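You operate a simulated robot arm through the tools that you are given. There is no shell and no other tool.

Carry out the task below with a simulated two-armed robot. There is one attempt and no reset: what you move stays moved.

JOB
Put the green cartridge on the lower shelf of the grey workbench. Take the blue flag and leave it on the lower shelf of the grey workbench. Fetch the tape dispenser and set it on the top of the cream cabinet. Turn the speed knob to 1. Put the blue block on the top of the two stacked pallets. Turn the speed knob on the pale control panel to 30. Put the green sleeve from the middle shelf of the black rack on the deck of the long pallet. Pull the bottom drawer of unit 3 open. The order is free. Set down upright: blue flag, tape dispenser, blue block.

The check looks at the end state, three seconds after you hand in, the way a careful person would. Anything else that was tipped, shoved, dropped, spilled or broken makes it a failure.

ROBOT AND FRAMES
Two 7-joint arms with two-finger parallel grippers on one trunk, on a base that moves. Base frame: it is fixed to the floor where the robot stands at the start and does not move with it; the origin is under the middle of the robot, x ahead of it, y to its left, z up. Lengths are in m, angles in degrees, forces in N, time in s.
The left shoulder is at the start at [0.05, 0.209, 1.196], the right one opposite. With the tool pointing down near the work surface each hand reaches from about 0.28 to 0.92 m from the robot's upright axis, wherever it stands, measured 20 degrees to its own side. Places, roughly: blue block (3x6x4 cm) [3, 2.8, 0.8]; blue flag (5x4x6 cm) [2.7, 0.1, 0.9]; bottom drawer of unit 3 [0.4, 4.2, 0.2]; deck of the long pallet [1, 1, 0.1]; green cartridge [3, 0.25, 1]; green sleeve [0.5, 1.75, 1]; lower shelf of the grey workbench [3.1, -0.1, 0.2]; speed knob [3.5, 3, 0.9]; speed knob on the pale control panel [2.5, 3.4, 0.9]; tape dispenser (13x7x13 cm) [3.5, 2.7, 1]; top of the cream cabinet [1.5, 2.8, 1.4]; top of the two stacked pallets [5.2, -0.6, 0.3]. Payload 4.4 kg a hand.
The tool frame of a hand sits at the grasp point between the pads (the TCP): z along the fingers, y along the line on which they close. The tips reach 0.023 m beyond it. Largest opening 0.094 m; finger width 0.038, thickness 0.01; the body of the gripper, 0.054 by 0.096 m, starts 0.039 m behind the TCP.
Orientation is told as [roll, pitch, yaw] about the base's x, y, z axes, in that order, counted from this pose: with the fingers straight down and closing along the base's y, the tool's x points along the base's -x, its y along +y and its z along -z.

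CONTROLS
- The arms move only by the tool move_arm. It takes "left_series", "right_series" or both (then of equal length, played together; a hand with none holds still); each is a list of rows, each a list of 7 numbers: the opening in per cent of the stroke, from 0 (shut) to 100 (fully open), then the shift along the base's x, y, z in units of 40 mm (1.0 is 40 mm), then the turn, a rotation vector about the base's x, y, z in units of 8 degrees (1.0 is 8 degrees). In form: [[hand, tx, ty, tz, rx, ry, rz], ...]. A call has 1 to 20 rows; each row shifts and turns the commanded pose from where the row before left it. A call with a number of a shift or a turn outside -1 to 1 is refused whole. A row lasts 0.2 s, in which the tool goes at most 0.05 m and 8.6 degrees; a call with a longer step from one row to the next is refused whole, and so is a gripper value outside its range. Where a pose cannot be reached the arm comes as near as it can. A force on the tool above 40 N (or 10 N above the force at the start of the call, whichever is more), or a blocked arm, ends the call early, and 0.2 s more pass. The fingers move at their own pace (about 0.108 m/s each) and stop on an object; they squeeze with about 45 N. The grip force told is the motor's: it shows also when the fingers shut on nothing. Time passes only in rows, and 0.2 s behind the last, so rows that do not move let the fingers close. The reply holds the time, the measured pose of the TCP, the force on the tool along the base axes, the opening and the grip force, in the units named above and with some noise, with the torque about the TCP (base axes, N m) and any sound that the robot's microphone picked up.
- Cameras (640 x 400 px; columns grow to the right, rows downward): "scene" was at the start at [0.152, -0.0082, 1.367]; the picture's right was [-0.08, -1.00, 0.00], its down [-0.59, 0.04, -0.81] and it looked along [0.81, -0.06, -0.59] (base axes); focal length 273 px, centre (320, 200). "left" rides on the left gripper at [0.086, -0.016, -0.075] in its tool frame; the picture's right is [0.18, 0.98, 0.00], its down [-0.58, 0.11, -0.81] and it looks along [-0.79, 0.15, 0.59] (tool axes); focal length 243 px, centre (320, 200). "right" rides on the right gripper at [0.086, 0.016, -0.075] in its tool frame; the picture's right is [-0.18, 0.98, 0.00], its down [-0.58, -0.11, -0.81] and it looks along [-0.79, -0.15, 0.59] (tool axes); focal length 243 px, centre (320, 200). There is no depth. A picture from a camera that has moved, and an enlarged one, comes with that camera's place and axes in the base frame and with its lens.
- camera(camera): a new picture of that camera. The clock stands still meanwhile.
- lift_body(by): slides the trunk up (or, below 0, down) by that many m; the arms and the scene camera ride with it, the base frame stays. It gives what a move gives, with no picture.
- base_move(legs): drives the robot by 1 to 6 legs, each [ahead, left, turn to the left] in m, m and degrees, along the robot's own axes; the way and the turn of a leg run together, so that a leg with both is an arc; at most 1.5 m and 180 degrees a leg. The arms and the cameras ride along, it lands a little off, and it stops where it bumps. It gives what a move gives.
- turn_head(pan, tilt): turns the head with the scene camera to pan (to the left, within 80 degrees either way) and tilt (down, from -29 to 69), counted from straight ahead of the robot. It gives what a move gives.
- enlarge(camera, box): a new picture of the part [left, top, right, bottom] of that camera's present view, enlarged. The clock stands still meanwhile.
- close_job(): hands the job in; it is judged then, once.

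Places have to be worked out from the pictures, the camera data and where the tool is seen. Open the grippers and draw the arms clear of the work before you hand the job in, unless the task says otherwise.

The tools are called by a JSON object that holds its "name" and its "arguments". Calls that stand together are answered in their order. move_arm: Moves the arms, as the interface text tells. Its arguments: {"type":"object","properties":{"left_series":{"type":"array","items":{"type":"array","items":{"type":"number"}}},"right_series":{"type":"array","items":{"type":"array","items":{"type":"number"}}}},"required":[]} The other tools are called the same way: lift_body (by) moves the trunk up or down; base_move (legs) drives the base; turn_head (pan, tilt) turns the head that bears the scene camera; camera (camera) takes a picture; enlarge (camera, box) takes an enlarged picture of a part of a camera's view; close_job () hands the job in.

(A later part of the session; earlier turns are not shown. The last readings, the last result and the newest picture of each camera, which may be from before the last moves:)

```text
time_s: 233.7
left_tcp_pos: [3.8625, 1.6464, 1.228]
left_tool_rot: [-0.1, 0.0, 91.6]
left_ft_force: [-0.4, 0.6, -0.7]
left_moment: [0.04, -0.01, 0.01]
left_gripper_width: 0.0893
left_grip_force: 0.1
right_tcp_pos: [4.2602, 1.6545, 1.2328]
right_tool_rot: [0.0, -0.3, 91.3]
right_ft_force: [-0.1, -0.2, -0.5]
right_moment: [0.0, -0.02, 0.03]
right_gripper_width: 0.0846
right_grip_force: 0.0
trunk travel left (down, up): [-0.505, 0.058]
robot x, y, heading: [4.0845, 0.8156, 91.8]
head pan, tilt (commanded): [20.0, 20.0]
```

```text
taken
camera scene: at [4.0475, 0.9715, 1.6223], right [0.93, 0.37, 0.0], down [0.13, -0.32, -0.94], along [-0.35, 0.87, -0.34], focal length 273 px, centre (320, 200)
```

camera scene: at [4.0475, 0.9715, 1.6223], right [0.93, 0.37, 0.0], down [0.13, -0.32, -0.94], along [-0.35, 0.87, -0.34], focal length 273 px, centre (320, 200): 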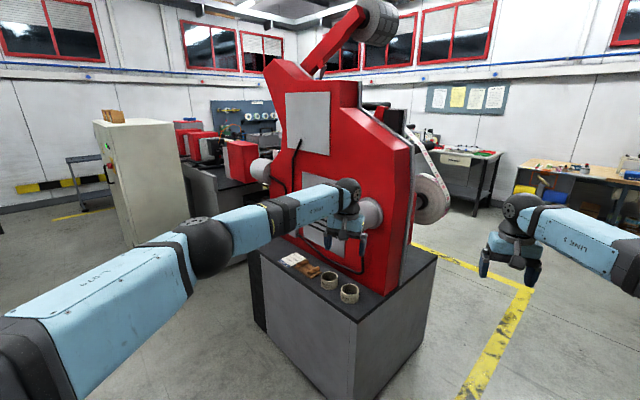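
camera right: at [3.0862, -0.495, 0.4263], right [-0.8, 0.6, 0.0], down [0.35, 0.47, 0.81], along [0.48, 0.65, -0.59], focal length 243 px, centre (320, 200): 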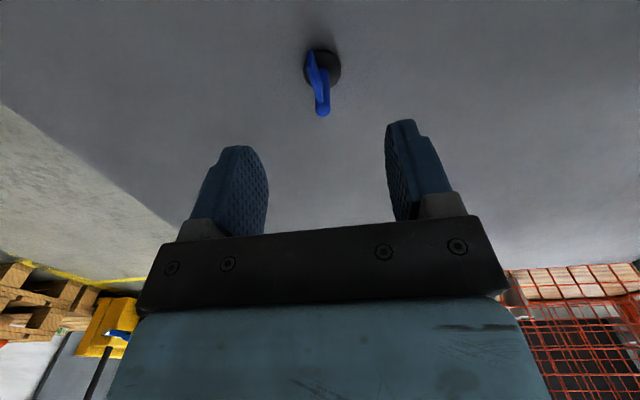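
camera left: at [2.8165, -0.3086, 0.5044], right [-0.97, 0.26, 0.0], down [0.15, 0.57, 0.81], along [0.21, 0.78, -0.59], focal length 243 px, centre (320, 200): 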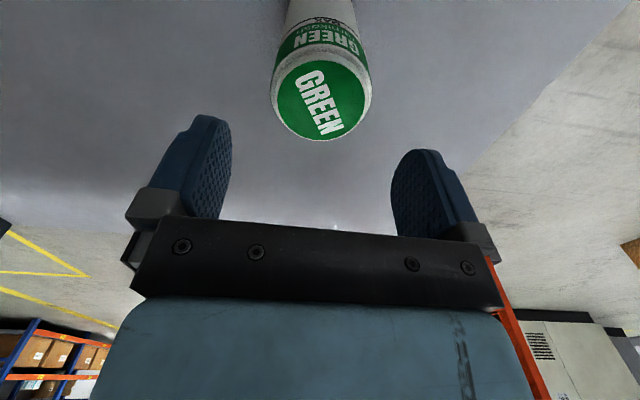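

The red machine stands ahead-left on a grey base. I'll zoom into the surroundings to find the dispenser, block, knobs and the pale panel.

{"name": "enlarge", "arguments": {"camera": "scene", "box": [80, 90, 300, 230]}}

{"name": "enlarge", "arguments": {"camera": "scene", "box": [380, 80, 600, 220]}}

{"name": "enlarge", "arguments": {"camera": "scene", "box": [240, 160, 460, 320]}}

```text
2.86 times, centred on (190, 160) of scene
camera zoom: at [4.0475, 0.9715, 1.6223], right [0.93, 0.37, 0.0], down [0.13, -0.32, -0.94], along [-0.35, 0.87, -0.34], focal length 781 px, centre (691, 314)
```

zoom: 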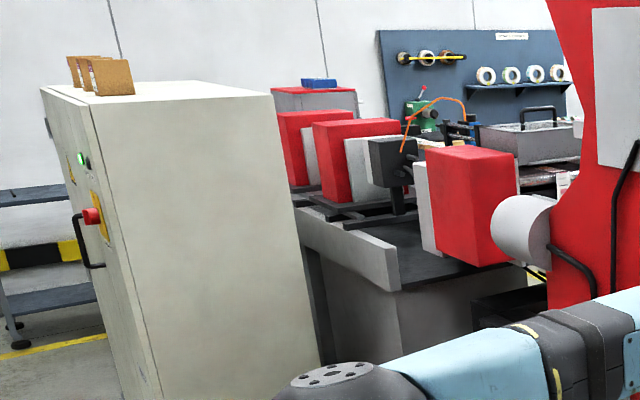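

```text
2.86 times, centred on (490, 150) of scene
camera zoom: at [4.0475, 0.9715, 1.6223], right [0.93, 0.37, 0.0], down [0.13, -0.32, -0.94], along [-0.35, 0.87, -0.34], focal length 781 px, centre (-166, 343)
```

zoom: 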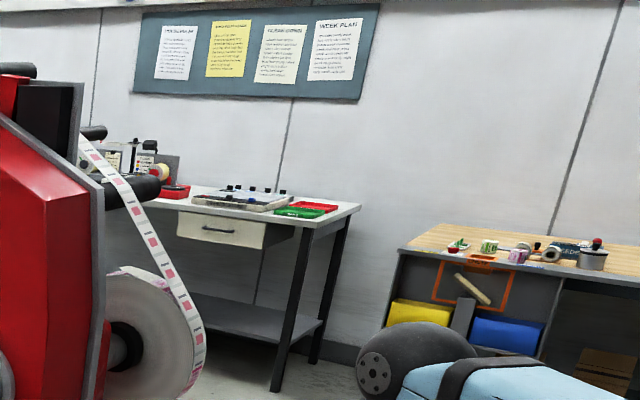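

```text
2.50 times, centred on (350, 240) of scene
camera zoom: at [4.0475, 0.9715, 1.6223], right [0.93, 0.37, 0.0], down [0.13, -0.32, -0.94], along [-0.35, 0.87, -0.34], focal length 683 px, centre (245, 100)
```

zoom: 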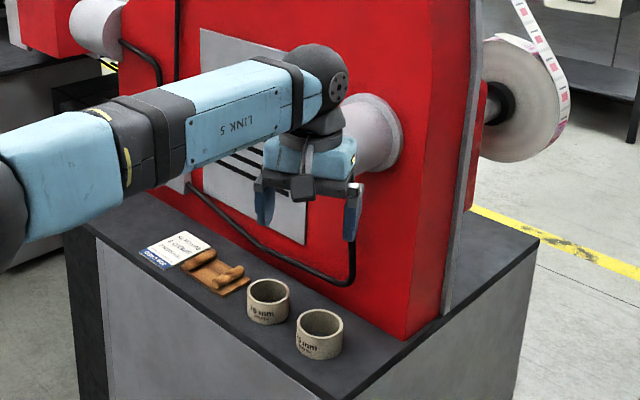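

The machine's operator side faces away, toward +u, where dispenser and knob should be. I align to heading 65° and drive 2.45 m past the machine on its right.

{"name": "base_move", "arguments": {"legs": [[0, 0, -26.8], [1.25, 0, 0], [1.2, 0, 0]]}}

{"name": "turn_head", "arguments": {"pan": 75, "tilt": 20}}

{"name": "camera", "arguments": {"camera": "scene"}}

```text
time_s: 247.1
left_tcp_pos: [5.2677, 3.8838, 1.2295]
left_tool_rot: [0.0, 0.0, 65.7]
left_ft_force: [-0.3, 0.0, 0.6]
left_moment: [0.0, -0.01, 0.01]
left_gripper_width: 0.0894
left_grip_force: 0.1
right_tcp_pos: [5.631, 3.7166, 1.2334]
right_tool_rot: [0.0, -0.3, 65.4]
right_ft_force: [-0.8, 0.2, -0.2]
right_moment: [-0.02, 0.01, 0.0]
right_gripper_width: 0.0846
right_grip_force: 0.0
trunk travel left (down, up): [-0.505, 0.058]
robot x, y, heading: [5.1096, 3.0417, 65.3]
head pan, tilt (commanded): [20.0, 20.0]
```

```text
time_s: 248.3
left_tcp_pos: [5.2679, 3.884, 1.2297]
left_tool_rot: [0.0, 0.0, 65.7]
left_ft_force: [0.2, -0.1, 0.1]
left_moment: [0.03, -0.01, -0.01]
left_gripper_width: 0.089
left_grip_force: 0.0
right_tcp_pos: [5.6321, 3.7169, 1.2337]
right_tool_rot: [0.0, -0.2, 65.4]
right_ft_force: [0.5, 0.0, 1.1]
right_moment: [0.02, 0.02, 0.0]
right_gripper_width: 0.0846
right_grip_force: 0.0
trunk travel left (down, up): [-0.505, 0.058]
robot x, y, heading: [5.1122, 3.0406, 65.8]
head pan, tilt (commanded): [75.0, 20.0]
```

```text
taken
camera scene: at [5.0617, 3.1606, 1.6224], right [0.63, 0.77, 0.0], down [0.26, -0.22, -0.94], along [-0.73, 0.6, -0.34], focal length 273 px, centre (320, 200)
```

scene: 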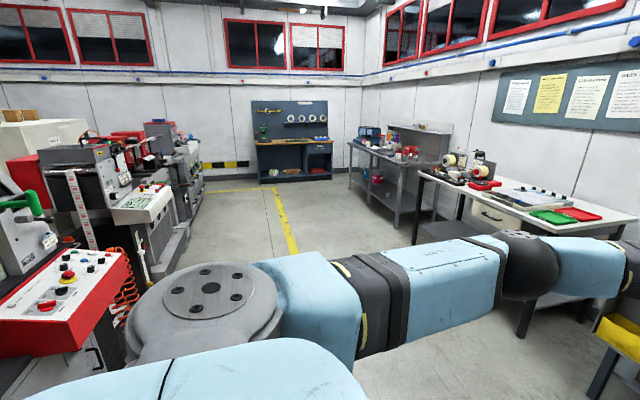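

The operator side is visible: a red control panel (near) and a pale control panel further along. I turn left 90° to face along the aisle and take a better look at the machines.

{"name": "base_move", "arguments": {"legs": [[0, 0, 90]]}}

{"name": "turn_head", "arguments": {"pan": 40, "tilt": 25}}

{"name": "camera", "arguments": {"camera": "scene"}}

{"name": "turn_head", "arguments": {"pan": 0, "tilt": 20}}

{"name": "camera", "arguments": {"camera": "scene"}}

```text
time_s: 252.6
left_tcp_pos: [4.2643, 3.1902, 1.2306]
left_tool_rot: [0.0, 0.0, 156.5]
left_ft_force: [-0.4, 0.1, -0.1]
left_moment: [0.01, 0.0, -0.01]
left_gripper_width: 0.0892
left_grip_force: 0.0
right_tcp_pos: [4.4268, 3.5534, 1.2341]
right_tool_rot: [0.0, -0.2, 156.1]
right_ft_force: [-0.7, -0.2, 0.5]
right_moment: [-0.01, -0.01, -0.01]
right_gripper_width: 0.0844
right_grip_force: 0.0
trunk travel left (down, up): [-0.505, 0.058]
robot x, y, heading: [5.1072, 3.0419, 156.3]
head pan, tilt (commanded): [75.0, 20.0]
```

```text
time_s: 253.6
left_tcp_pos: [4.2647, 3.1896, 1.2297]
left_tool_rot: [-0.1, 0.0, 156.5]
left_ft_force: [0.0, -0.5, -0.2]
left_moment: [0.02, 0.0, -0.01]
left_gripper_width: 0.0892
left_grip_force: 0.0
right_tcp_pos: [4.4258, 3.5536, 1.2329]
right_tool_rot: [0.0, -0.3, 156.2]
right_ft_force: [-0.3, -0.6, 0.3]
right_moment: [0.0, 0.03, -0.03]
right_gripper_width: 0.0846
right_grip_force: 0.0
trunk travel left (down, up): [-0.505, 0.058]
robot x, y, heading: [5.1072, 3.043, 156.3]
head pan, tilt (commanded): [40.0, 25.0]
```

```text
taken
camera scene: at [4.9559, 3.0408, 1.6143], right [-0.28, 0.96, 0.0], down [0.41, 0.12, -0.91], along [-0.87, -0.26, -0.42], focal length 273 px, centre (320, 200)
```

scene: 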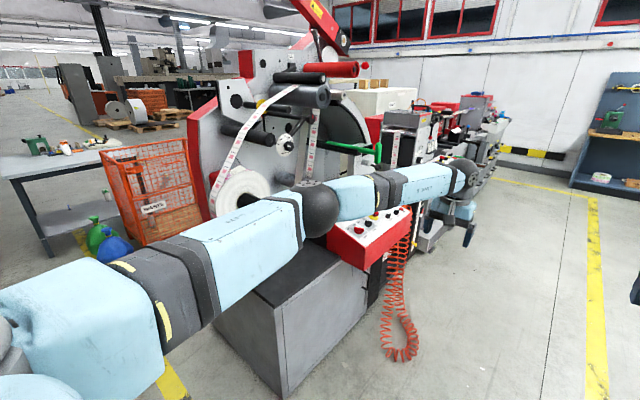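

```text
time_s: 254.6
left_tcp_pos: [4.266, 3.1899, 1.2292]
left_tool_rot: [0.0, 0.0, 156.4]
left_ft_force: [-0.3, -0.2, -0.3]
left_moment: [0.0, -0.03, -0.02]
left_gripper_width: 0.0888
left_grip_force: 0.1
right_tcp_pos: [4.4259, 3.5541, 1.2332]
right_tool_rot: [0.0, -0.2, 156.1]
right_ft_force: [0.2, -0.4, -0.1]
right_moment: [0.0, 0.0, -0.01]
right_gripper_width: 0.0847
right_grip_force: 0.0
trunk travel left (down, up): [-0.505, 0.058]
robot x, y, heading: [5.1095, 3.0439, 156.6]
head pan, tilt (commanded): [0.0, 20.0]
```

```text
taken
camera scene: at [4.9587, 3.104, 1.6224], right [0.4, 0.92, 0.0], down [0.31, -0.14, -0.94], along [-0.86, 0.37, -0.34], focal length 273 px, centre (320, 200)
```

scene: 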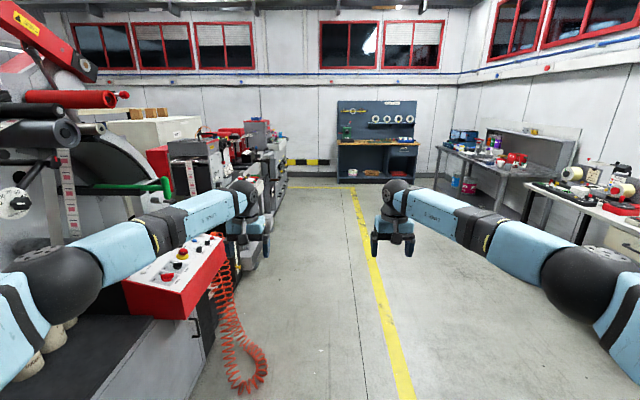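

The red panel front is at u≈4.43 with a coiled hose hanging beside it. I shift 0.25 m right and drive 1.35 m along the aisle, then turn to face the machines.

{"name": "base_move", "arguments": {"legs": [[0, -0.3, -1.6], [1.3, 0, 0]]}}

{"name": "turn_head", "arguments": {"pan": 75, "tilt": 30}}

{"name": "camera", "arguments": {"camera": "scene"}}

{"name": "turn_head", "arguments": {"pan": 30, "tilt": 25}}

{"name": "camera", "arguments": {"camera": "scene"}}

```text
time_s: 264.0
left_tcp_pos: [3.2279, 4.0657, 1.2295]
left_tool_rot: [0.1, -0.1, 153.8]
left_ft_force: [0.4, 0.3, 0.1]
left_moment: [-0.02, -0.03, -0.04]
left_gripper_width: 0.0893
left_grip_force: 0.0
right_tcp_pos: [3.4052, 4.424, 1.2334]
right_tool_rot: [0.0, -0.1, 153.5]
right_ft_force: [-0.2, -0.7, 0.4]
right_moment: [0.0, 0.02, 0.02]
right_gripper_width: 0.0846
right_grip_force: 0.0
trunk travel left (down, up): [-0.505, 0.058]
robot x, y, heading: [4.0601, 3.8813, 153.7]
head pan, tilt (commanded): [0.0, 20.0]
```

```text
time_s: 265.4
left_tcp_pos: [3.2278, 4.0664, 1.2293]
left_tool_rot: [0.1, 0.0, 153.7]
left_ft_force: [0.9, -0.6, 0.3]
left_moment: [-0.03, 0.01, -0.01]
left_gripper_width: 0.0891
left_grip_force: 0.0
right_tcp_pos: [3.4056, 4.4236, 1.2313]
right_tool_rot: [0.1, -0.2, 153.5]
right_ft_force: [1.1, -1.0, -0.1]
right_moment: [-0.05, -0.02, 0.02]
right_gripper_width: 0.0844
right_grip_force: 0.0
trunk travel left (down, up): [-0.505, 0.058]
robot x, y, heading: [4.0643, 3.8759, 153.9]
head pan, tilt (commanded): [75.0, 30.0]
```

```text
taken
camera scene: at [3.9404, 3.8389, 1.6063], right [-0.75, 0.66, 0.0], down [0.33, 0.38, -0.87], along [-0.57, -0.65, -0.5], focal length 273 px, centre (320, 200)
```

scene: 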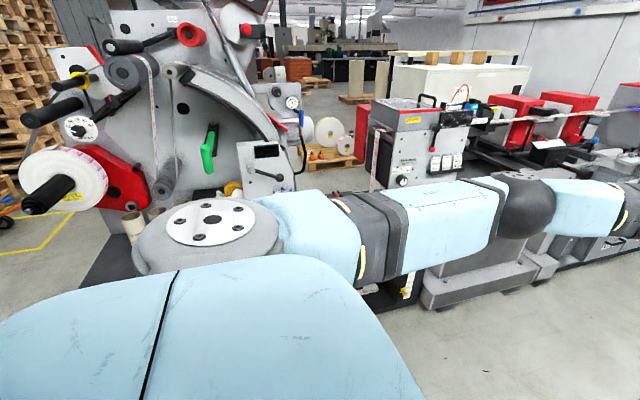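

```text
time_s: 266.6
left_tcp_pos: [3.2272, 4.0665, 1.2289]
left_tool_rot: [-0.1, 0.0, 153.8]
left_ft_force: [1.4, 0.9, 0.3]
left_moment: [0.0, -0.03, 0.03]
left_gripper_width: 0.0892
left_grip_force: 0.0
right_tcp_pos: [3.4068, 4.4223, 1.234]
right_tool_rot: [-0.1, -0.2, 153.5]
right_ft_force: [0.2, -0.6, -0.2]
right_moment: [-0.01, -0.03, 0.0]
right_gripper_width: 0.0847
right_grip_force: 0.0
trunk travel left (down, up): [-0.505, 0.058]
robot x, y, heading: [4.06, 3.8799, 153.7]
head pan, tilt (commanded): [30.0, 25.0]
```

```text
taken
camera scene: at [3.9081, 3.9007, 1.6143], right [-0.07, 1.0, 0.0], down [0.42, 0.03, -0.91], along [-0.9, -0.06, -0.42], focal length 273 px, centre (320, 200)
```

scene: 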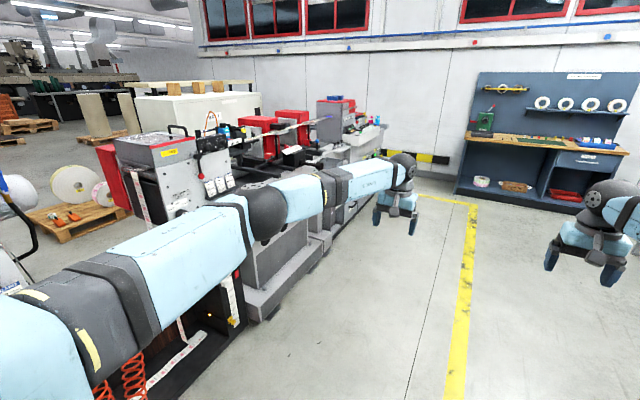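

I'm at e1≈2.04, u≈5.23. I strafe 0.3 m away from the machines, retract the arms, then turn left to face the machines.

{"name": "base_move", "arguments": {"legs": [[0, -0.3, 0]]}}

{"name": "move_arm", "arguments": {"left_series": [[95, 0.8, -0.4, 0, 0, 0, 0], [95, 0.8, -0.4, 0, 0, 0, 0], [95, 0.8, -0.4, 0, 0, 0, 0], [95, 0.8, -0.4, 0, 0, 0, 0], [95, 0.8, -0.4, 0, 0, 0, 0], [95, 0.8, -0.4, 0, 0, 0, 0], [95, 0.8, -0.4, 0, 0, 0, 0], [95, 0.8, -0.4, 0, 0, 0, 0], [95, 0.8, -0.4, 0, 0, 0, 0]], "right_series": [[90, 0.8, -0.4, 0, 0, 0, 0], [90, 0.8, -0.4, 0, 0, 0, 0], [90, 0.8, -0.4, 0, 0, 0, 0], [90, 0.8, -0.4, 0, 0, 0, 0], [90, 0.8, -0.4, 0, 0, 0, 0], [90, 0.8, -0.4, 0, 0, 0, 0], [90, 0.8, -0.4, 0, 0, 0, 0], [90, 0.8, -0.4, 0, 0, 0, 0], [90, 0.8, -0.4, 0, 0, 0, 0]]}}

{"name": "base_move", "arguments": {"legs": [[0, 0, 91]]}}

{"name": "turn_head", "arguments": {"pan": 0, "tilt": 30}}

{"name": "camera", "arguments": {"camera": "scene"}}

```text
time_s: 269.8
left_tcp_pos: [3.3595, 4.3357, 1.2288]
left_tool_rot: [0.1, 0.1, 153.8]
left_ft_force: [0.5, 0.2, 0.6]
left_moment: [0.02, -0.03, 0.02]
left_gripper_width: 0.0892
left_grip_force: 0.0
right_tcp_pos: [3.5371, 4.6918, 1.2335]
right_tool_rot: [0.0, -0.2, 153.5]
right_ft_force: [0.0, 0.6, 0.6]
right_moment: [-0.01, 0.0, 0.01]
right_gripper_width: 0.0847
right_grip_force: 0.1
trunk travel left (down, up): [-0.505, 0.058]
robot x, y, heading: [4.198, 4.1469, 153.9]
head pan, tilt (commanded): [30.0, 25.0]
```

```text
time_s: 271.8
left_tcp_pos: [3.6495, 4.1901, 1.2299]
left_tool_rot: [-0.1, -0.1, 153.9]
left_ft_force: [-0.4, 0.0, 0.9]
left_moment: [0.01, 0.03, 0.0]
left_gripper_width: 0.0894
left_grip_force: 0.1
right_tcp_pos: [3.8276, 4.5474, 1.2353]
right_tool_rot: [0.0, -0.4, 153.5]
right_ft_force: [-0.8, 0.3, -0.2]
right_moment: [0.0, 0.01, -0.03]
right_gripper_width: 0.0845
right_grip_force: 0.2
trunk travel left (down, up): [-0.505, 0.058]
robot x, y, heading: [4.1948, 4.1489, 153.7]
head pan, tilt (commanded): [30.0, 25.0]
```

```text
time_s: 276.0
left_tcp_pos: [4.1606, 3.5992, 1.2292]
left_tool_rot: [0.0, 0.0, -115.4]
left_ft_force: [0.0, -0.1, 0.8]
left_moment: [0.01, 0.0, 0.02]
left_gripper_width: 0.0892
left_grip_force: 0.1
right_tcp_pos: [3.8018, 3.7729, 1.2341]
right_tool_rot: [0.1, -0.2, -115.8]
right_ft_force: [0.6, -0.7, 0.3]
right_moment: [0.01, 0.03, 0.06]
right_gripper_width: 0.0848
right_grip_force: 0.0
trunk travel left (down, up): [-0.505, 0.058]
robot x, y, heading: [4.1953, 4.1504, -115.2]
head pan, tilt (commanded): [30.0, 25.0]
```

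```text
time_s: 277.0
left_tcp_pos: [4.1613, 3.6005, 1.2294]
left_tool_rot: [0.0, 0.0, -115.3]
left_ft_force: [0.0, -0.6, 0.4]
left_moment: [0.0, 0.0, 0.0]
left_gripper_width: 0.0893
left_grip_force: 0.0
right_tcp_pos: [3.8016, 3.7733, 1.2339]
right_tool_rot: [0.0, -0.2, -115.7]
right_ft_force: [0.6, -0.2, -0.4]
right_moment: [-0.02, 0.01, -0.02]
right_gripper_width: 0.0846
right_grip_force: 0.1
trunk travel left (down, up): [-0.505, 0.058]
robot x, y, heading: [4.1967, 4.1492, -115.2]
head pan, tilt (commanded): [0.0, 30.0]
```

```text
taken
camera scene: at [4.1255, 4.0043, 1.6063], right [-0.9, 0.43, 0.0], down [0.21, 0.45, -0.87], along [-0.37, -0.78, -0.5], focal length 273 px, centre (320, 200)
```

scene: 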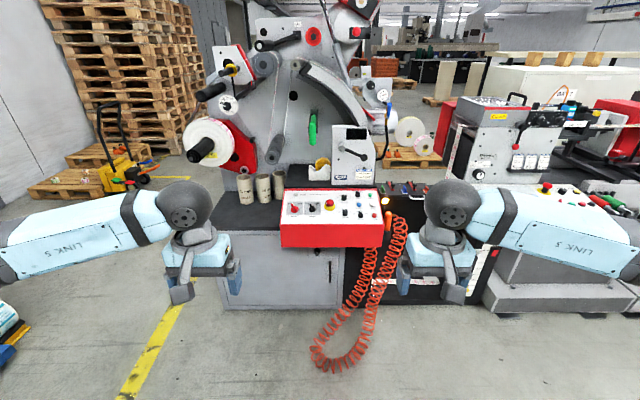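

Now facing the machine front. I zoom in on the red panel and the items around it, and on the second machine's panel.

{"name": "enlarge", "arguments": {"camera": "scene", "box": [260, 110, 420, 260]}}

{"name": "enlarge", "arguments": {"camera": "scene", "box": [440, 80, 640, 230]}}

```text
2.67 times, centred on (340, 185) of scene
camera zoom: at [4.1255, 4.0043, 1.6063], right [-0.9, 0.43, 0.0], down [0.21, 0.45, -0.87], along [-0.37, -0.78, -0.5], focal length 729 px, centre (267, 240)
```

zoom: 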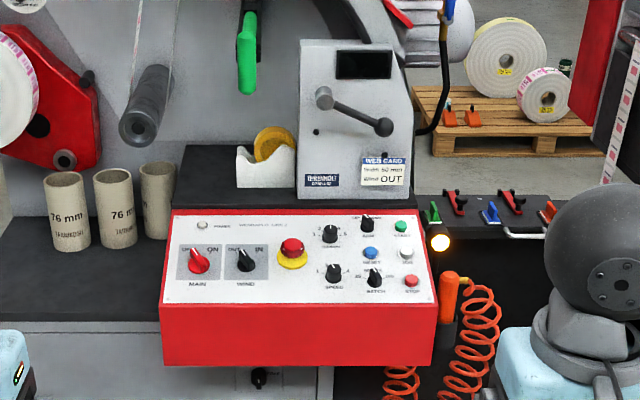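

```text
2.67 times, centred on (540, 155) of scene
camera zoom: at [4.1255, 4.0043, 1.6063], right [-0.9, 0.43, 0.0], down [0.21, 0.45, -0.87], along [-0.37, -0.78, -0.5], focal length 729 px, centre (-267, 320)
```

zoom: 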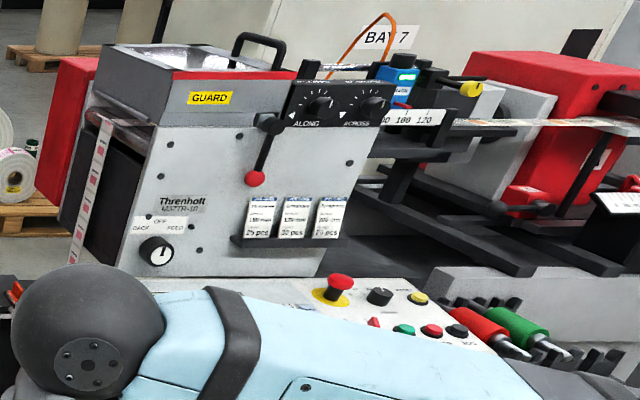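

I can see the tape dispenser behind the red panel, a SPEED knob on it, small coloured items on the dark tray, and the pale panel on the next machine. I zoom more closely.

{"name": "enlarge", "arguments": {"camera": "scene", "box": [310, 180, 390, 235]}}

{"name": "enlarge", "arguments": {"camera": "scene", "box": [370, 160, 480, 230]}}

{"name": "enlarge", "arguments": {"camera": "scene", "box": [290, 140, 370, 195]}}

```text
7.27 times, centred on (350, 208) of scene
camera zoom: at [4.1255, 4.0043, 1.6063], right [-0.9, 0.43, 0.0], down [0.21, 0.45, -0.87], along [-0.37, -0.78, -0.5], focal length 1988 px, centre (102, 146)
```

zoom: 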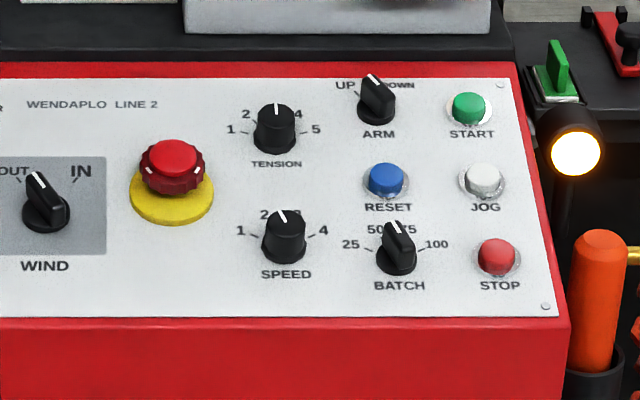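

```text
5.71 times, centred on (425, 195) of scene
camera zoom: at [4.1255, 4.0043, 1.6063], right [-0.9, 0.43, 0.0], down [0.21, 0.45, -0.87], along [-0.37, -0.78, -0.5], focal length 1562 px, centre (-280, 229)
```

zoom: 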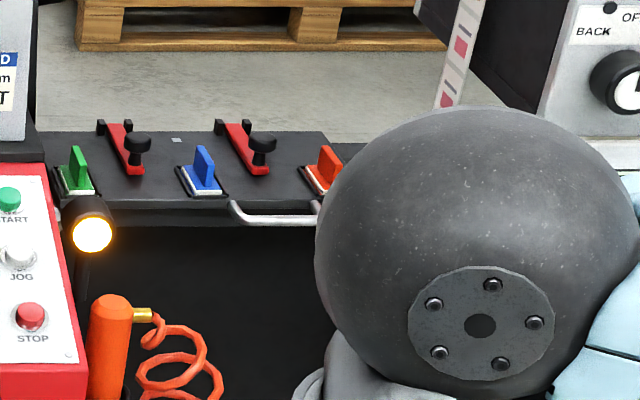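

```text
7.27 times, centred on (330, 168) of scene
camera zoom: at [4.1255, 4.0043, 1.6063], right [-0.9, 0.43, 0.0], down [0.21, 0.45, -0.87], along [-0.37, -0.78, -0.5], focal length 1988 px, centre (247, 436)
```

zoom: 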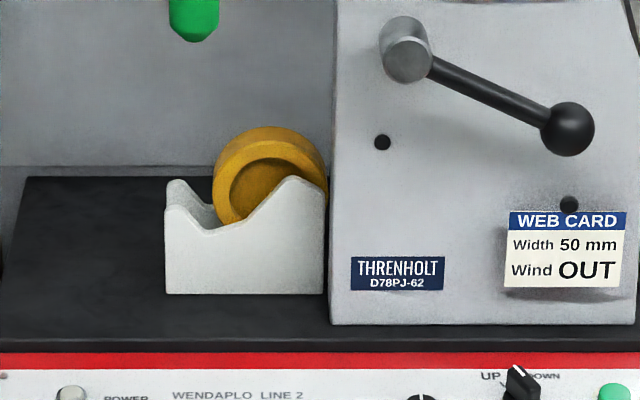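

The red panel's SPEED knob has marks 1–4 and currently points between 2 and 3; the dispenser stands behind the panel; the blue block sits on the dark tray to the right. I lower the trunk 0.3 m to triangulate heights and the panel slope.

{"name": "lift_body", "arguments": {"by": -0.3}}

{"name": "turn_head", "arguments": {"pan": 0, "tilt": 20}}

{"name": "enlarge", "arguments": {"camera": "scene", "box": [240, 120, 480, 270]}}

{"name": "enlarge", "arguments": {"camera": "scene", "box": [310, 175, 400, 235]}}

```text
time_s: 280.0
left_tcp_pos: [4.1609, 3.6, 0.9286]
left_tool_rot: [-0.1, 0.0, -115.5]
left_ft_force: [-0.2, -0.1, 0.1]
left_moment: [0.0, 0.01, 0.0]
left_gripper_width: 0.0892
left_grip_force: 0.0
right_tcp_pos: [3.8002, 3.7736, 0.9337]
right_tool_rot: [-0.1, -0.2, -115.7]
right_ft_force: [-0.3, 0.2, 0.3]
right_moment: [0.01, -0.01, -0.04]
right_gripper_width: 0.0848
right_grip_force: 0.1
trunk travel left (down, up): [-0.205, 0.358]
robot x, y, heading: [4.1952, 4.1451, -115.2]
head pan, tilt (commanded): [0.0, 30.0]
```

```text
time_s: 280.7
left_tcp_pos: [4.1612, 3.5988, 0.9285]
left_tool_rot: [0.0, 0.0, -115.4]
left_ft_force: [0.5, 0.3, -0.6]
left_moment: [0.03, -0.01, 0.0]
left_gripper_width: 0.0894
left_grip_force: 0.0
right_tcp_pos: [3.8008, 3.7725, 0.9335]
right_tool_rot: [0.0, -0.1, -115.6]
right_ft_force: [0.3, -0.6, 0.4]
right_moment: [-0.01, 0.02, 0.01]
right_gripper_width: 0.0847
right_grip_force: 0.0
trunk travel left (down, up): [-0.205, 0.358]
robot x, y, heading: [4.1964, 4.1496, -115.6]
head pan, tilt (commanded): [0.0, 20.0]
```

```text
2.67 times, centred on (360, 195) of scene
camera zoom: at [4.1243, 4.0018, 1.3223], right [-0.9, 0.43, 0.0], down [0.15, 0.31, -0.94], along [-0.4, -0.85, -0.34], focal length 729 px, centre (213, 213)
```

zoom: 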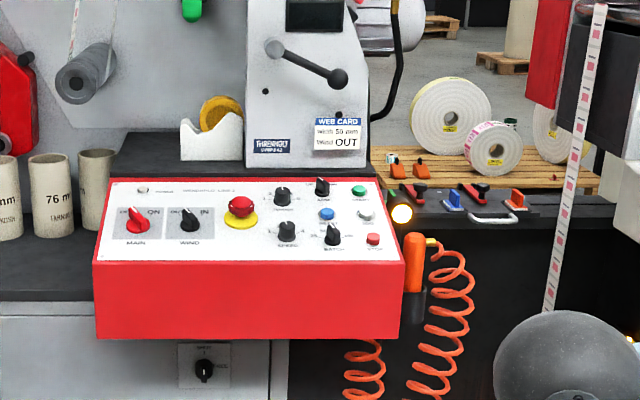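

```text
6.67 times, centred on (355, 205) of scene
camera zoom: at [4.1243, 4.0018, 1.3223], right [-0.9, 0.43, 0.0], down [0.15, 0.31, -0.94], along [-0.4, -0.85, -0.34], focal length 1822 px, centre (87, 167)
```

zoom: 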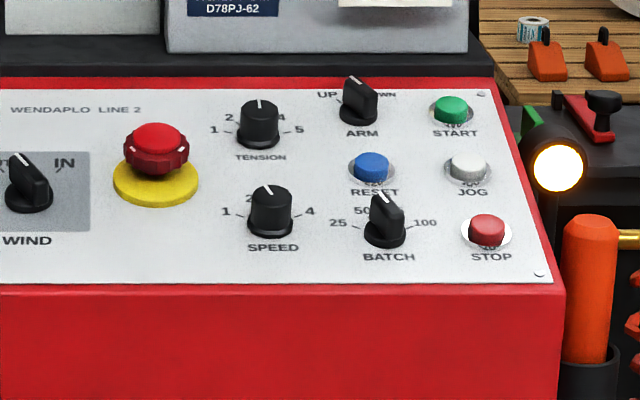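

By triangulating: panel slopes 17.7° (front edge z≈0.847, rear ≈0.91), SPEED knob ≈1.32 m ahead, 0.125 m right, top z≈0.882, pointing at "2". I advance 0.5 m and take a look.

{"name": "base_move", "arguments": {"legs": [[0.5, 0, 0.3]]}}

{"name": "turn_head", "arguments": {"pan": -5, "tilt": 40}}

{"name": "camera", "arguments": {"camera": "scene"}}

{"name": "enlarge", "arguments": {"camera": "scene", "box": [280, 130, 480, 260]}}

```text
time_s: 283.7
left_tcp_pos: [3.9556, 3.1446, 0.9302]
left_tool_rot: [0.0, 0.0, -114.7]
left_ft_force: [0.5, -0.4, -0.3]
left_moment: [0.01, 0.0, 0.01]
left_gripper_width: 0.0892
left_grip_force: 0.1
right_tcp_pos: [3.5934, 3.3138, 0.9348]
right_tool_rot: [0.0, -0.3, -115.0]
right_ft_force: [0.8, 0.2, 1.0]
right_moment: [0.02, -0.02, 0.03]
right_gripper_width: 0.0846
right_grip_force: 0.1
trunk travel left (down, up): [-0.205, 0.358]
robot x, y, heading: [3.9811, 3.693, -114.8]
head pan, tilt (commanded): [0.0, 20.0]
```

```text
time_s: 284.5
left_tcp_pos: [3.9565, 3.144, 0.9295]
left_tool_rot: [0.0, 0.0, -114.6]
left_ft_force: [-0.4, 0.2, 0.1]
left_moment: [0.05, 0.0, 0.01]
left_gripper_width: 0.0891
left_grip_force: 0.1
right_tcp_pos: [3.5941, 3.3138, 0.9347]
right_tool_rot: [0.1, -0.2, -115.0]
right_ft_force: [0.4, 0.5, 0.8]
right_moment: [0.0, -0.01, 0.02]
right_gripper_width: 0.0844
right_grip_force: 0.0
trunk travel left (down, up): [-0.205, 0.358]
robot x, y, heading: [3.9893, 3.6944, -114.6]
head pan, tilt (commanded): [-5.0, 40.0]
```

```text
taken
camera scene: at [3.9108, 3.5572, 1.291], right [-0.87, 0.49, 0.0], down [0.32, 0.56, -0.77], along [-0.38, -0.67, -0.64], focal length 273 px, centre (320, 200)
```

scene: 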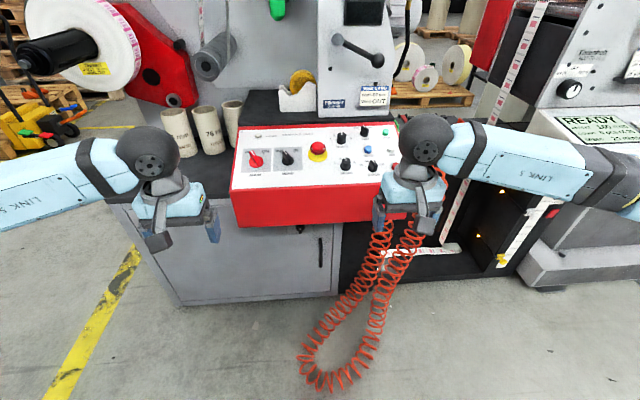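

```text
3.08 times, centred on (380, 195) of scene
camera zoom: at [3.9108, 3.5572, 1.291], right [-0.87, 0.49, 0.0], down [0.32, 0.56, -0.77], along [-0.38, -0.67, -0.64], focal length 841 px, centre (135, 215)
```

zoom: 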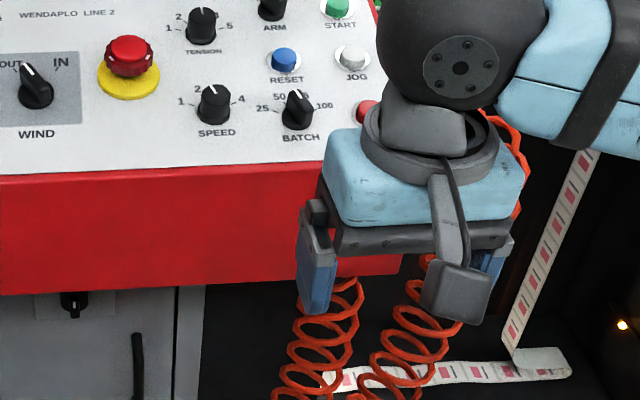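

The knob is at about [3.523,3.019,0.882]. I tilt the right tool 17.7° to the panel normal, pre-yaw it −24°, half-open the gripper, and move to 14 cm off the panel over the SPEED knob.

{"name": "move_arm", "arguments": {"right_series": [[55, -0.173, -0.817, 0.35, 0, 0, -1.0], [55, -0.173, -0.817, 0.35, 0, 0, -1.0], [55, -0.173, -0.817, 0.35, 0, 0, -1.0], [55, -0.173, -0.817, 0.17, -0.668, 0.312, 0], [55, -0.173, -0.817, 0.17, -0.668, 0.312, 0], [55, -0.173, -0.817, 0.17, -0.668, 0.312, 0], [55, -0.173, -0.817, 0, 0, 0, 0], [55, -0.173, -0.817, 0, 0, 0, 0]]}}

{"name": "camera", "arguments": {"camera": "right"}}

{"name": "camera", "arguments": {"camera": "scene"}}

```text
time_s: 286.3
left_tcp_pos: [3.9561, 3.1448, 0.9297]
left_tool_rot: [-0.1, 0.1, -114.6]
left_ft_force: [0.2, -1.5, -0.2]
left_moment: [0.03, 0.0, -0.01]
left_gripper_width: 0.0894
left_grip_force: 0.0
right_tcp_pos: [3.5397, 3.0522, 0.9972]
right_tool_rot: [7.3, -16.4, -140.0]
right_ft_force: [0.1, 0.6, 1.0]
right_moment: [0.0, 0.0, -0.01]
right_gripper_width: 0.0519
right_grip_force: 0.0
trunk travel left (down, up): [-0.205, 0.358]
robot x, y, heading: [3.9834, 3.6968, -114.7]
head pan, tilt (commanded): [-5.0, 40.0]
```

```text
taken
camera right: at [3.6245, 3.1151, 1.0443], right [0.52, -0.84, 0.17], down [-0.39, -0.05, 0.92], along [-0.76, -0.54, -0.36], focal length 243 px, centre (320, 200)
```

right: 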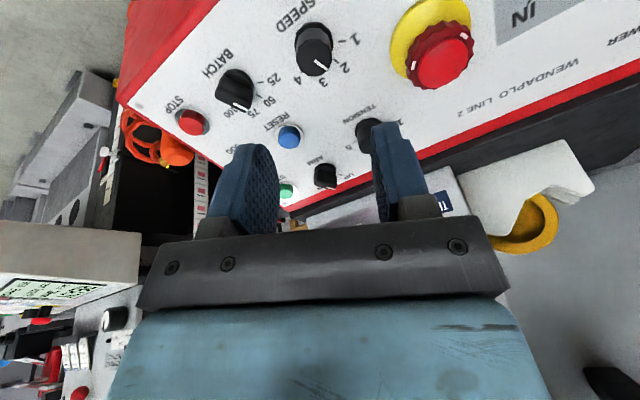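

```text
taken
camera scene: at [3.9112, 3.5567, 1.2909], right [-0.87, 0.49, 0.0], down [0.32, 0.56, -0.77], along [-0.38, -0.67, -0.64], focal length 273 px, centre (320, 200)
```

scene: 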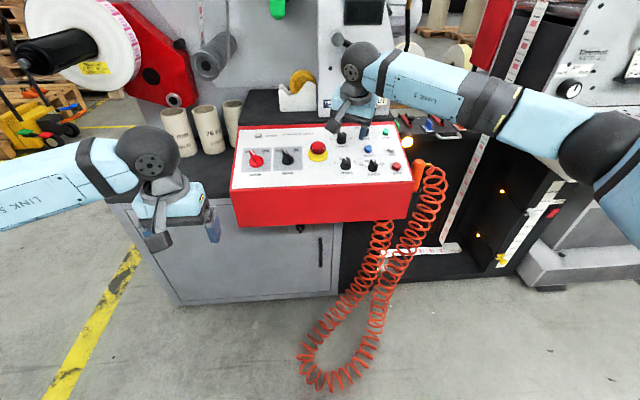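

The right-hand camera shows the SPEED knob and its scale clearly. I zoom in to read the pointer.

{"name": "enlarge", "arguments": {"camera": "right", "box": [260, 0, 390, 110]}}

```text
3.64 times, centred on (325, 55) of right
camera zoom: at [3.6245, 3.1151, 1.0443], right [0.52, -0.84, 0.17], down [-0.39, -0.05, 0.92], along [-0.76, -0.54, -0.36], focal length 882 px, centre (302, 727)
```

zoom: 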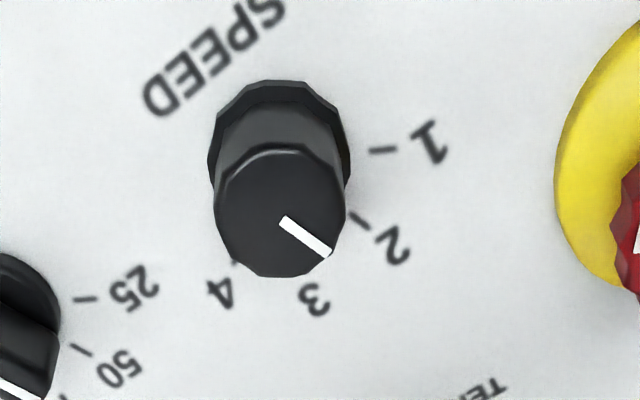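

The scale marks are at ±20° and ±60°; the pointer is on "2" (−20°), so I need +40° counter-clockwise to reach "1". I approach 5 cm along the panel normal with a small correction and re-check alignment.

{"name": "move_arm", "arguments": {"right_series": [[55, -0.0675, -0.116, -0.596, 0, 0, 0], [55, -0.0675, -0.116, -0.596, 0, 0, 0]]}}

{"name": "camera", "arguments": {"camera": "right"}}

```text
time_s: 286.9
left_tcp_pos: [3.9558, 3.1448, 0.9291]
left_tool_rot: [0.0, 0.0, -114.7]
left_ft_force: [-0.2, -0.7, -0.2]
left_moment: [0.02, -0.02, -0.01]
left_gripper_width: 0.0894
left_grip_force: 0.1
right_tcp_pos: [3.5332, 3.0425, 0.9482]
right_tool_rot: [7.3, -16.3, -140.0]
right_ft_force: [0.1, -0.1, 0.1]
right_moment: [-0.01, 0.0, 0.01]
right_gripper_width: 0.0518
right_grip_force: 0.0
trunk travel left (down, up): [-0.205, 0.358]
robot x, y, heading: [3.9863, 3.6935, -114.6]
head pan, tilt (commanded): [-5.0, 40.0]
```

```text
taken
camera right: at [3.6173, 3.1053, 0.9957], right [0.52, -0.84, 0.17], down [-0.39, -0.05, 0.92], along [-0.76, -0.54, -0.36], focal length 243 px, centre (320, 200)
```

right: 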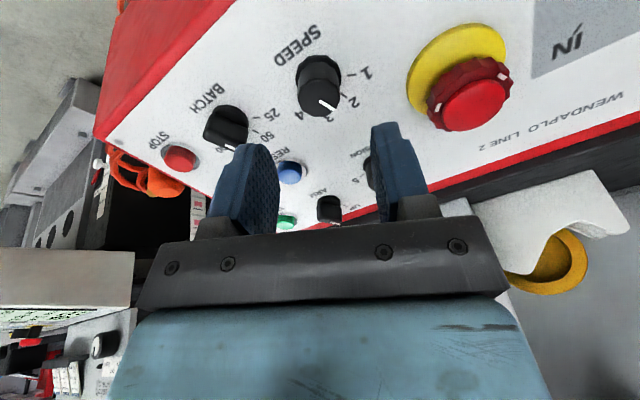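

Refined knob top: [3.527,3.028,0.883]. I descend so the tips reach ~13 mm below the knob's top, with the small lateral correction.

{"name": "move_arm", "arguments": {"right_series": [[55, -0.043, -0.0975, -0.464, 0, 0, 0], [55, -0.043, -0.0975, -0.464, 0, 0, 0], [55, -0.043, -0.0975, -0.464, 0, 0, 0]]}}

{"name": "camera", "arguments": {"camera": "right"}}

{"name": "enlarge", "arguments": {"camera": "scene", "box": [300, 80, 440, 190]}}

```text
time_s: 287.7
left_tcp_pos: [3.9551, 3.1442, 0.9285]
left_tool_rot: [0.0, 0.0, -114.7]
left_ft_force: [0.3, 0.2, 0.4]
left_moment: [-0.01, 0.0, -0.01]
left_gripper_width: 0.089
left_grip_force: 0.1
right_tcp_pos: [3.5279, 3.031, 0.8928]
right_tool_rot: [7.4, -16.3, -140.0]
right_ft_force: [-0.6, 0.3, 0.4]
right_moment: [0.02, -0.01, 0.02]
right_gripper_width: 0.0518
right_grip_force: 0.0
trunk travel left (down, up): [-0.205, 0.358]
robot x, y, heading: [3.9833, 3.693, -114.8]
head pan, tilt (commanded): [-5.0, 40.0]
```

```text
taken
camera right: at [3.6117, 3.0926, 0.9403], right [0.52, -0.84, 0.17], down [-0.39, -0.05, 0.92], along [-0.76, -0.54, -0.36], focal length 243 px, centre (320, 200)
```

right: 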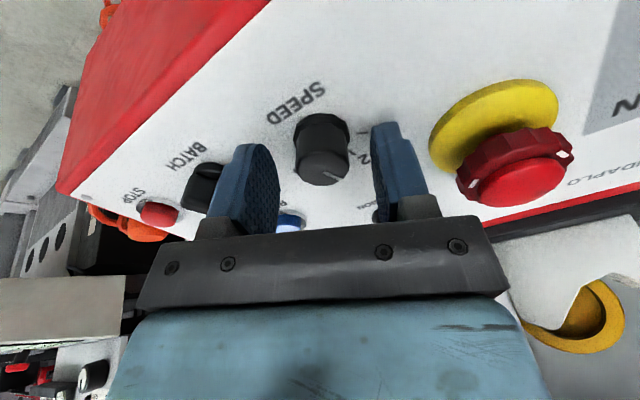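

```text
3.64 times, centred on (370, 135) of scene
camera zoom: at [3.9106, 3.5569, 1.2909], right [-0.87, 0.49, 0.0], down [0.32, 0.56, -0.77], along [-0.38, -0.67, -0.64], focal length 994 px, centre (138, 436)
```

zoom: 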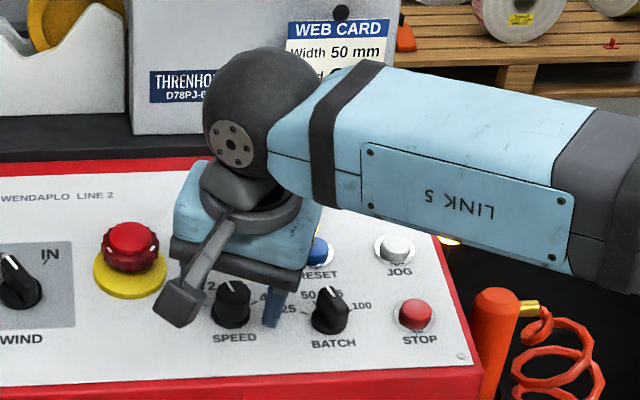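

The knob is centered between the fingertips. I close on it and then check the grip.

{"name": "move_arm", "arguments": {"right_series": [[35, 0, 0, 0, 0, 0, 0], [15, 0, 0, 0, 0, 0, 0], [15, 0, 0, 0, 0, 0, 0], [15, 0, 0, 0, 0, 0, 0]]}}

{"name": "camera", "arguments": {"camera": "right"}}

```text
time_s: 288.7
left_tcp_pos: [3.9559, 3.1438, 0.9288]
left_tool_rot: [0.0, 0.0, -114.6]
left_ft_force: [0.4, 0.0, -0.5]
left_moment: [-0.01, -0.01, -0.02]
left_gripper_width: 0.0894
left_grip_force: 0.1
right_tcp_pos: [3.5285, 3.031, 0.8925]
right_tool_rot: [7.4, -16.4, -139.9]
right_ft_force: [1.5, -6.3, 1.0]
right_moment: [-0.14, -0.12, 0.04]
right_gripper_width: 0.0284
right_grip_force: 44.8
trunk travel left (down, up): [-0.205, 0.358]
robot x, y, heading: [3.9853, 3.6912, -114.6]
head pan, tilt (commanded): [-5.0, 40.0]
```

```text
taken
camera right: at [3.6127, 3.0924, 0.9408], right [0.52, -0.84, 0.17], down [-0.39, -0.05, 0.92], along [-0.76, -0.54, -0.36], focal length 243 px, centre (320, 200)
```

right: 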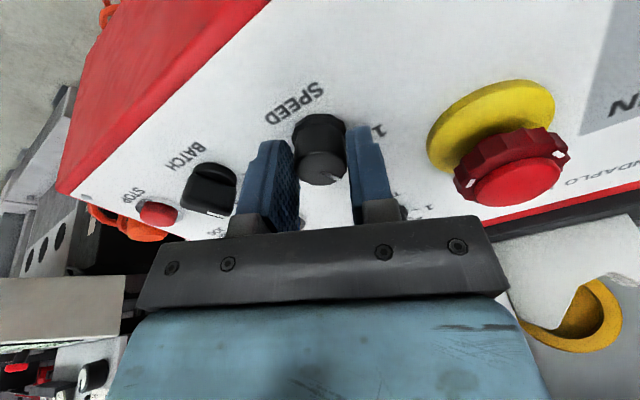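

Gripped (28 mm). I rotate the tool +40° about the panel normal.

{"name": "move_arm", "arguments": {"right_series": [[15, 0, 0, 0, 0.1305, 0.2776, 0.9518], [15, 0, 0, 0, 0.1305, 0.2776, 0.9518], [15, 0, 0, 0, 0.1305, 0.2776, 0.9518], [15, 0, 0, 0, 0.1305, 0.2776, 0.9518], [15, 0, 0, 0, 0.1305, 0.2776, 0.9518], [15, 0, 0, 0, 0, 0, 0]]}}

{"name": "camera", "arguments": {"camera": "right"}}

```text
time_s: 290.1
left_tcp_pos: [3.9559, 3.1443, 0.9301]
left_tool_rot: [-0.1, 0.0, -114.7]
left_ft_force: [0.3, -0.2, 0.3]
left_moment: [0.03, 0.0, 0.01]
left_gripper_width: 0.0893
left_grip_force: 0.1
right_tcp_pos: [3.5287, 3.0307, 0.8925]
right_tool_rot: [-5.2, -17.2, -98.2]
right_ft_force: [-0.3, -7.1, 7.1]
right_moment: [0.0, -0.08, -0.36]
right_gripper_width: 0.0279
right_grip_force: 44.9
trunk travel left (down, up): [-0.205, 0.358]
robot x, y, heading: [3.9822, 3.6972, -114.8]
head pan, tilt (commanded): [-5.0, 40.0]
```

```text
taken
camera right: at [3.5657, 3.1307, 0.9363], right [0.94, -0.34, -0.03], down [-0.08, -0.31, 0.95], along [-0.33, -0.89, -0.32], focal length 243 px, centre (320, 200)
```

right: 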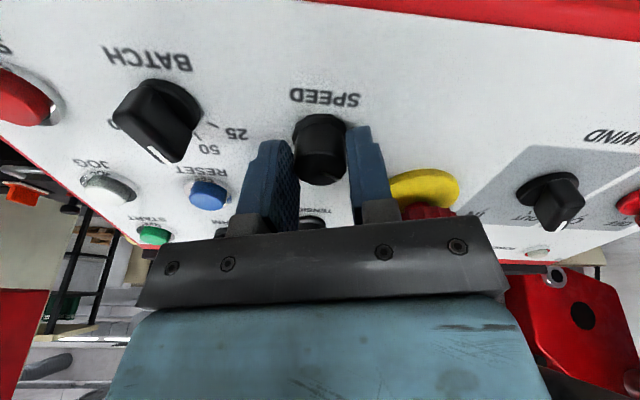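

Rotated; I zoom in to read the pointer.

{"name": "enlarge", "arguments": {"camera": "right", "box": [260, 70, 400, 220]}}

```text
2.67 times, centred on (330, 145) of right
camera zoom: at [3.5657, 3.1307, 0.9363], right [0.94, -0.34, -0.03], down [-0.08, -0.31, 0.95], along [-0.33, -0.89, -0.32], focal length 647 px, centre (293, 347)
```

zoom: 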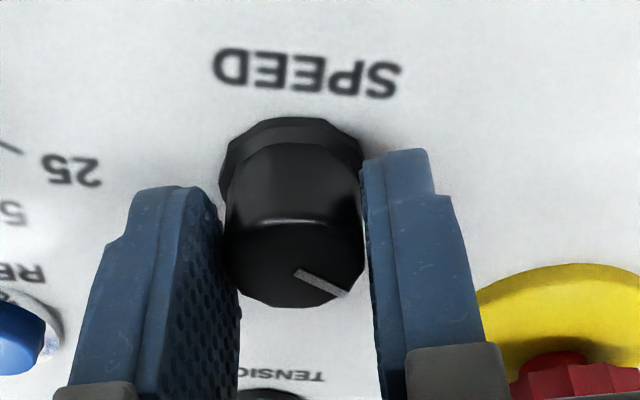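

The pointer seems slightly short of "1". I open the fingers and back off a little to read it against the scale.

{"name": "move_arm", "arguments": {"right_series": [[40, 0, 0, 0, 0, 0, 0], [55, 0, 0, 0, 0, 0, 0], [55, 0.13, 0.278, 0.95, 0, 0, 0], [55, 0.13, 0.278, 0.95, 0, 0, 0], [55, 0.13, 0.278, 0.95, 0, 0, 0]]}}

{"name": "camera", "arguments": {"camera": "right"}}

{"name": "enlarge", "arguments": {"camera": "right", "box": [240, 0, 400, 110]}}

```text
time_s: 291.3
left_tcp_pos: [3.9562, 3.1448, 0.9305]
left_tool_rot: [0.0, -0.1, -114.7]
left_ft_force: [-1.0, 0.7, 0.4]
left_moment: [-0.01, 0.02, -0.04]
left_gripper_width: 0.0893
left_grip_force: 0.1
right_tcp_pos: [3.5438, 3.065, 1.0091]
right_tool_rot: [-5.2, -17.1, -98.2]
right_ft_force: [-0.3, 1.3, 0.8]
right_moment: [0.01, -0.02, 0.0]
right_gripper_width: 0.0518
right_grip_force: 0.0
trunk travel left (down, up): [-0.205, 0.358]
robot x, y, heading: [3.9824, 3.6974, -114.7]
head pan, tilt (commanded): [-5.0, 40.0]
```

```text
taken
camera right: at [3.5823, 3.165, 1.0518], right [0.94, -0.34, -0.03], down [-0.08, -0.31, 0.95], along [-0.33, -0.89, -0.32], focal length 243 px, centre (320, 200)
```

right: 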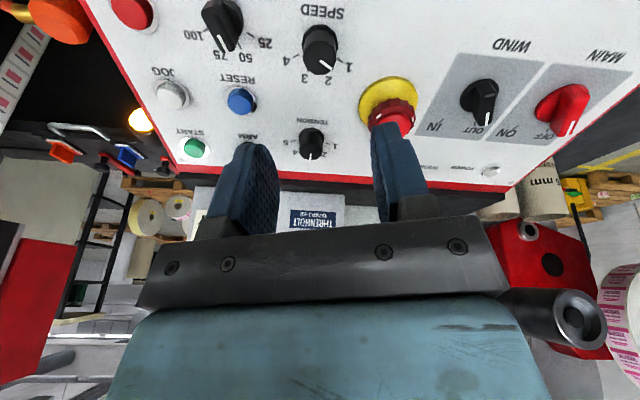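

```text
3.64 times, centred on (320, 55) of right
camera zoom: at [3.5823, 3.165, 1.0518], right [0.94, -0.34, -0.03], down [-0.08, -0.31, 0.95], along [-0.33, -0.89, -0.32], focal length 882 px, centre (320, 727)
```

zoom: 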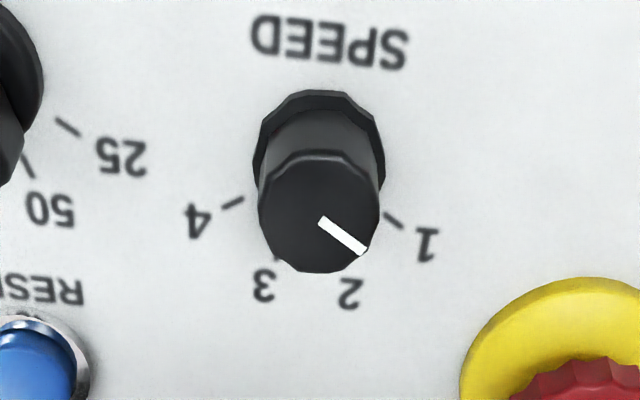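

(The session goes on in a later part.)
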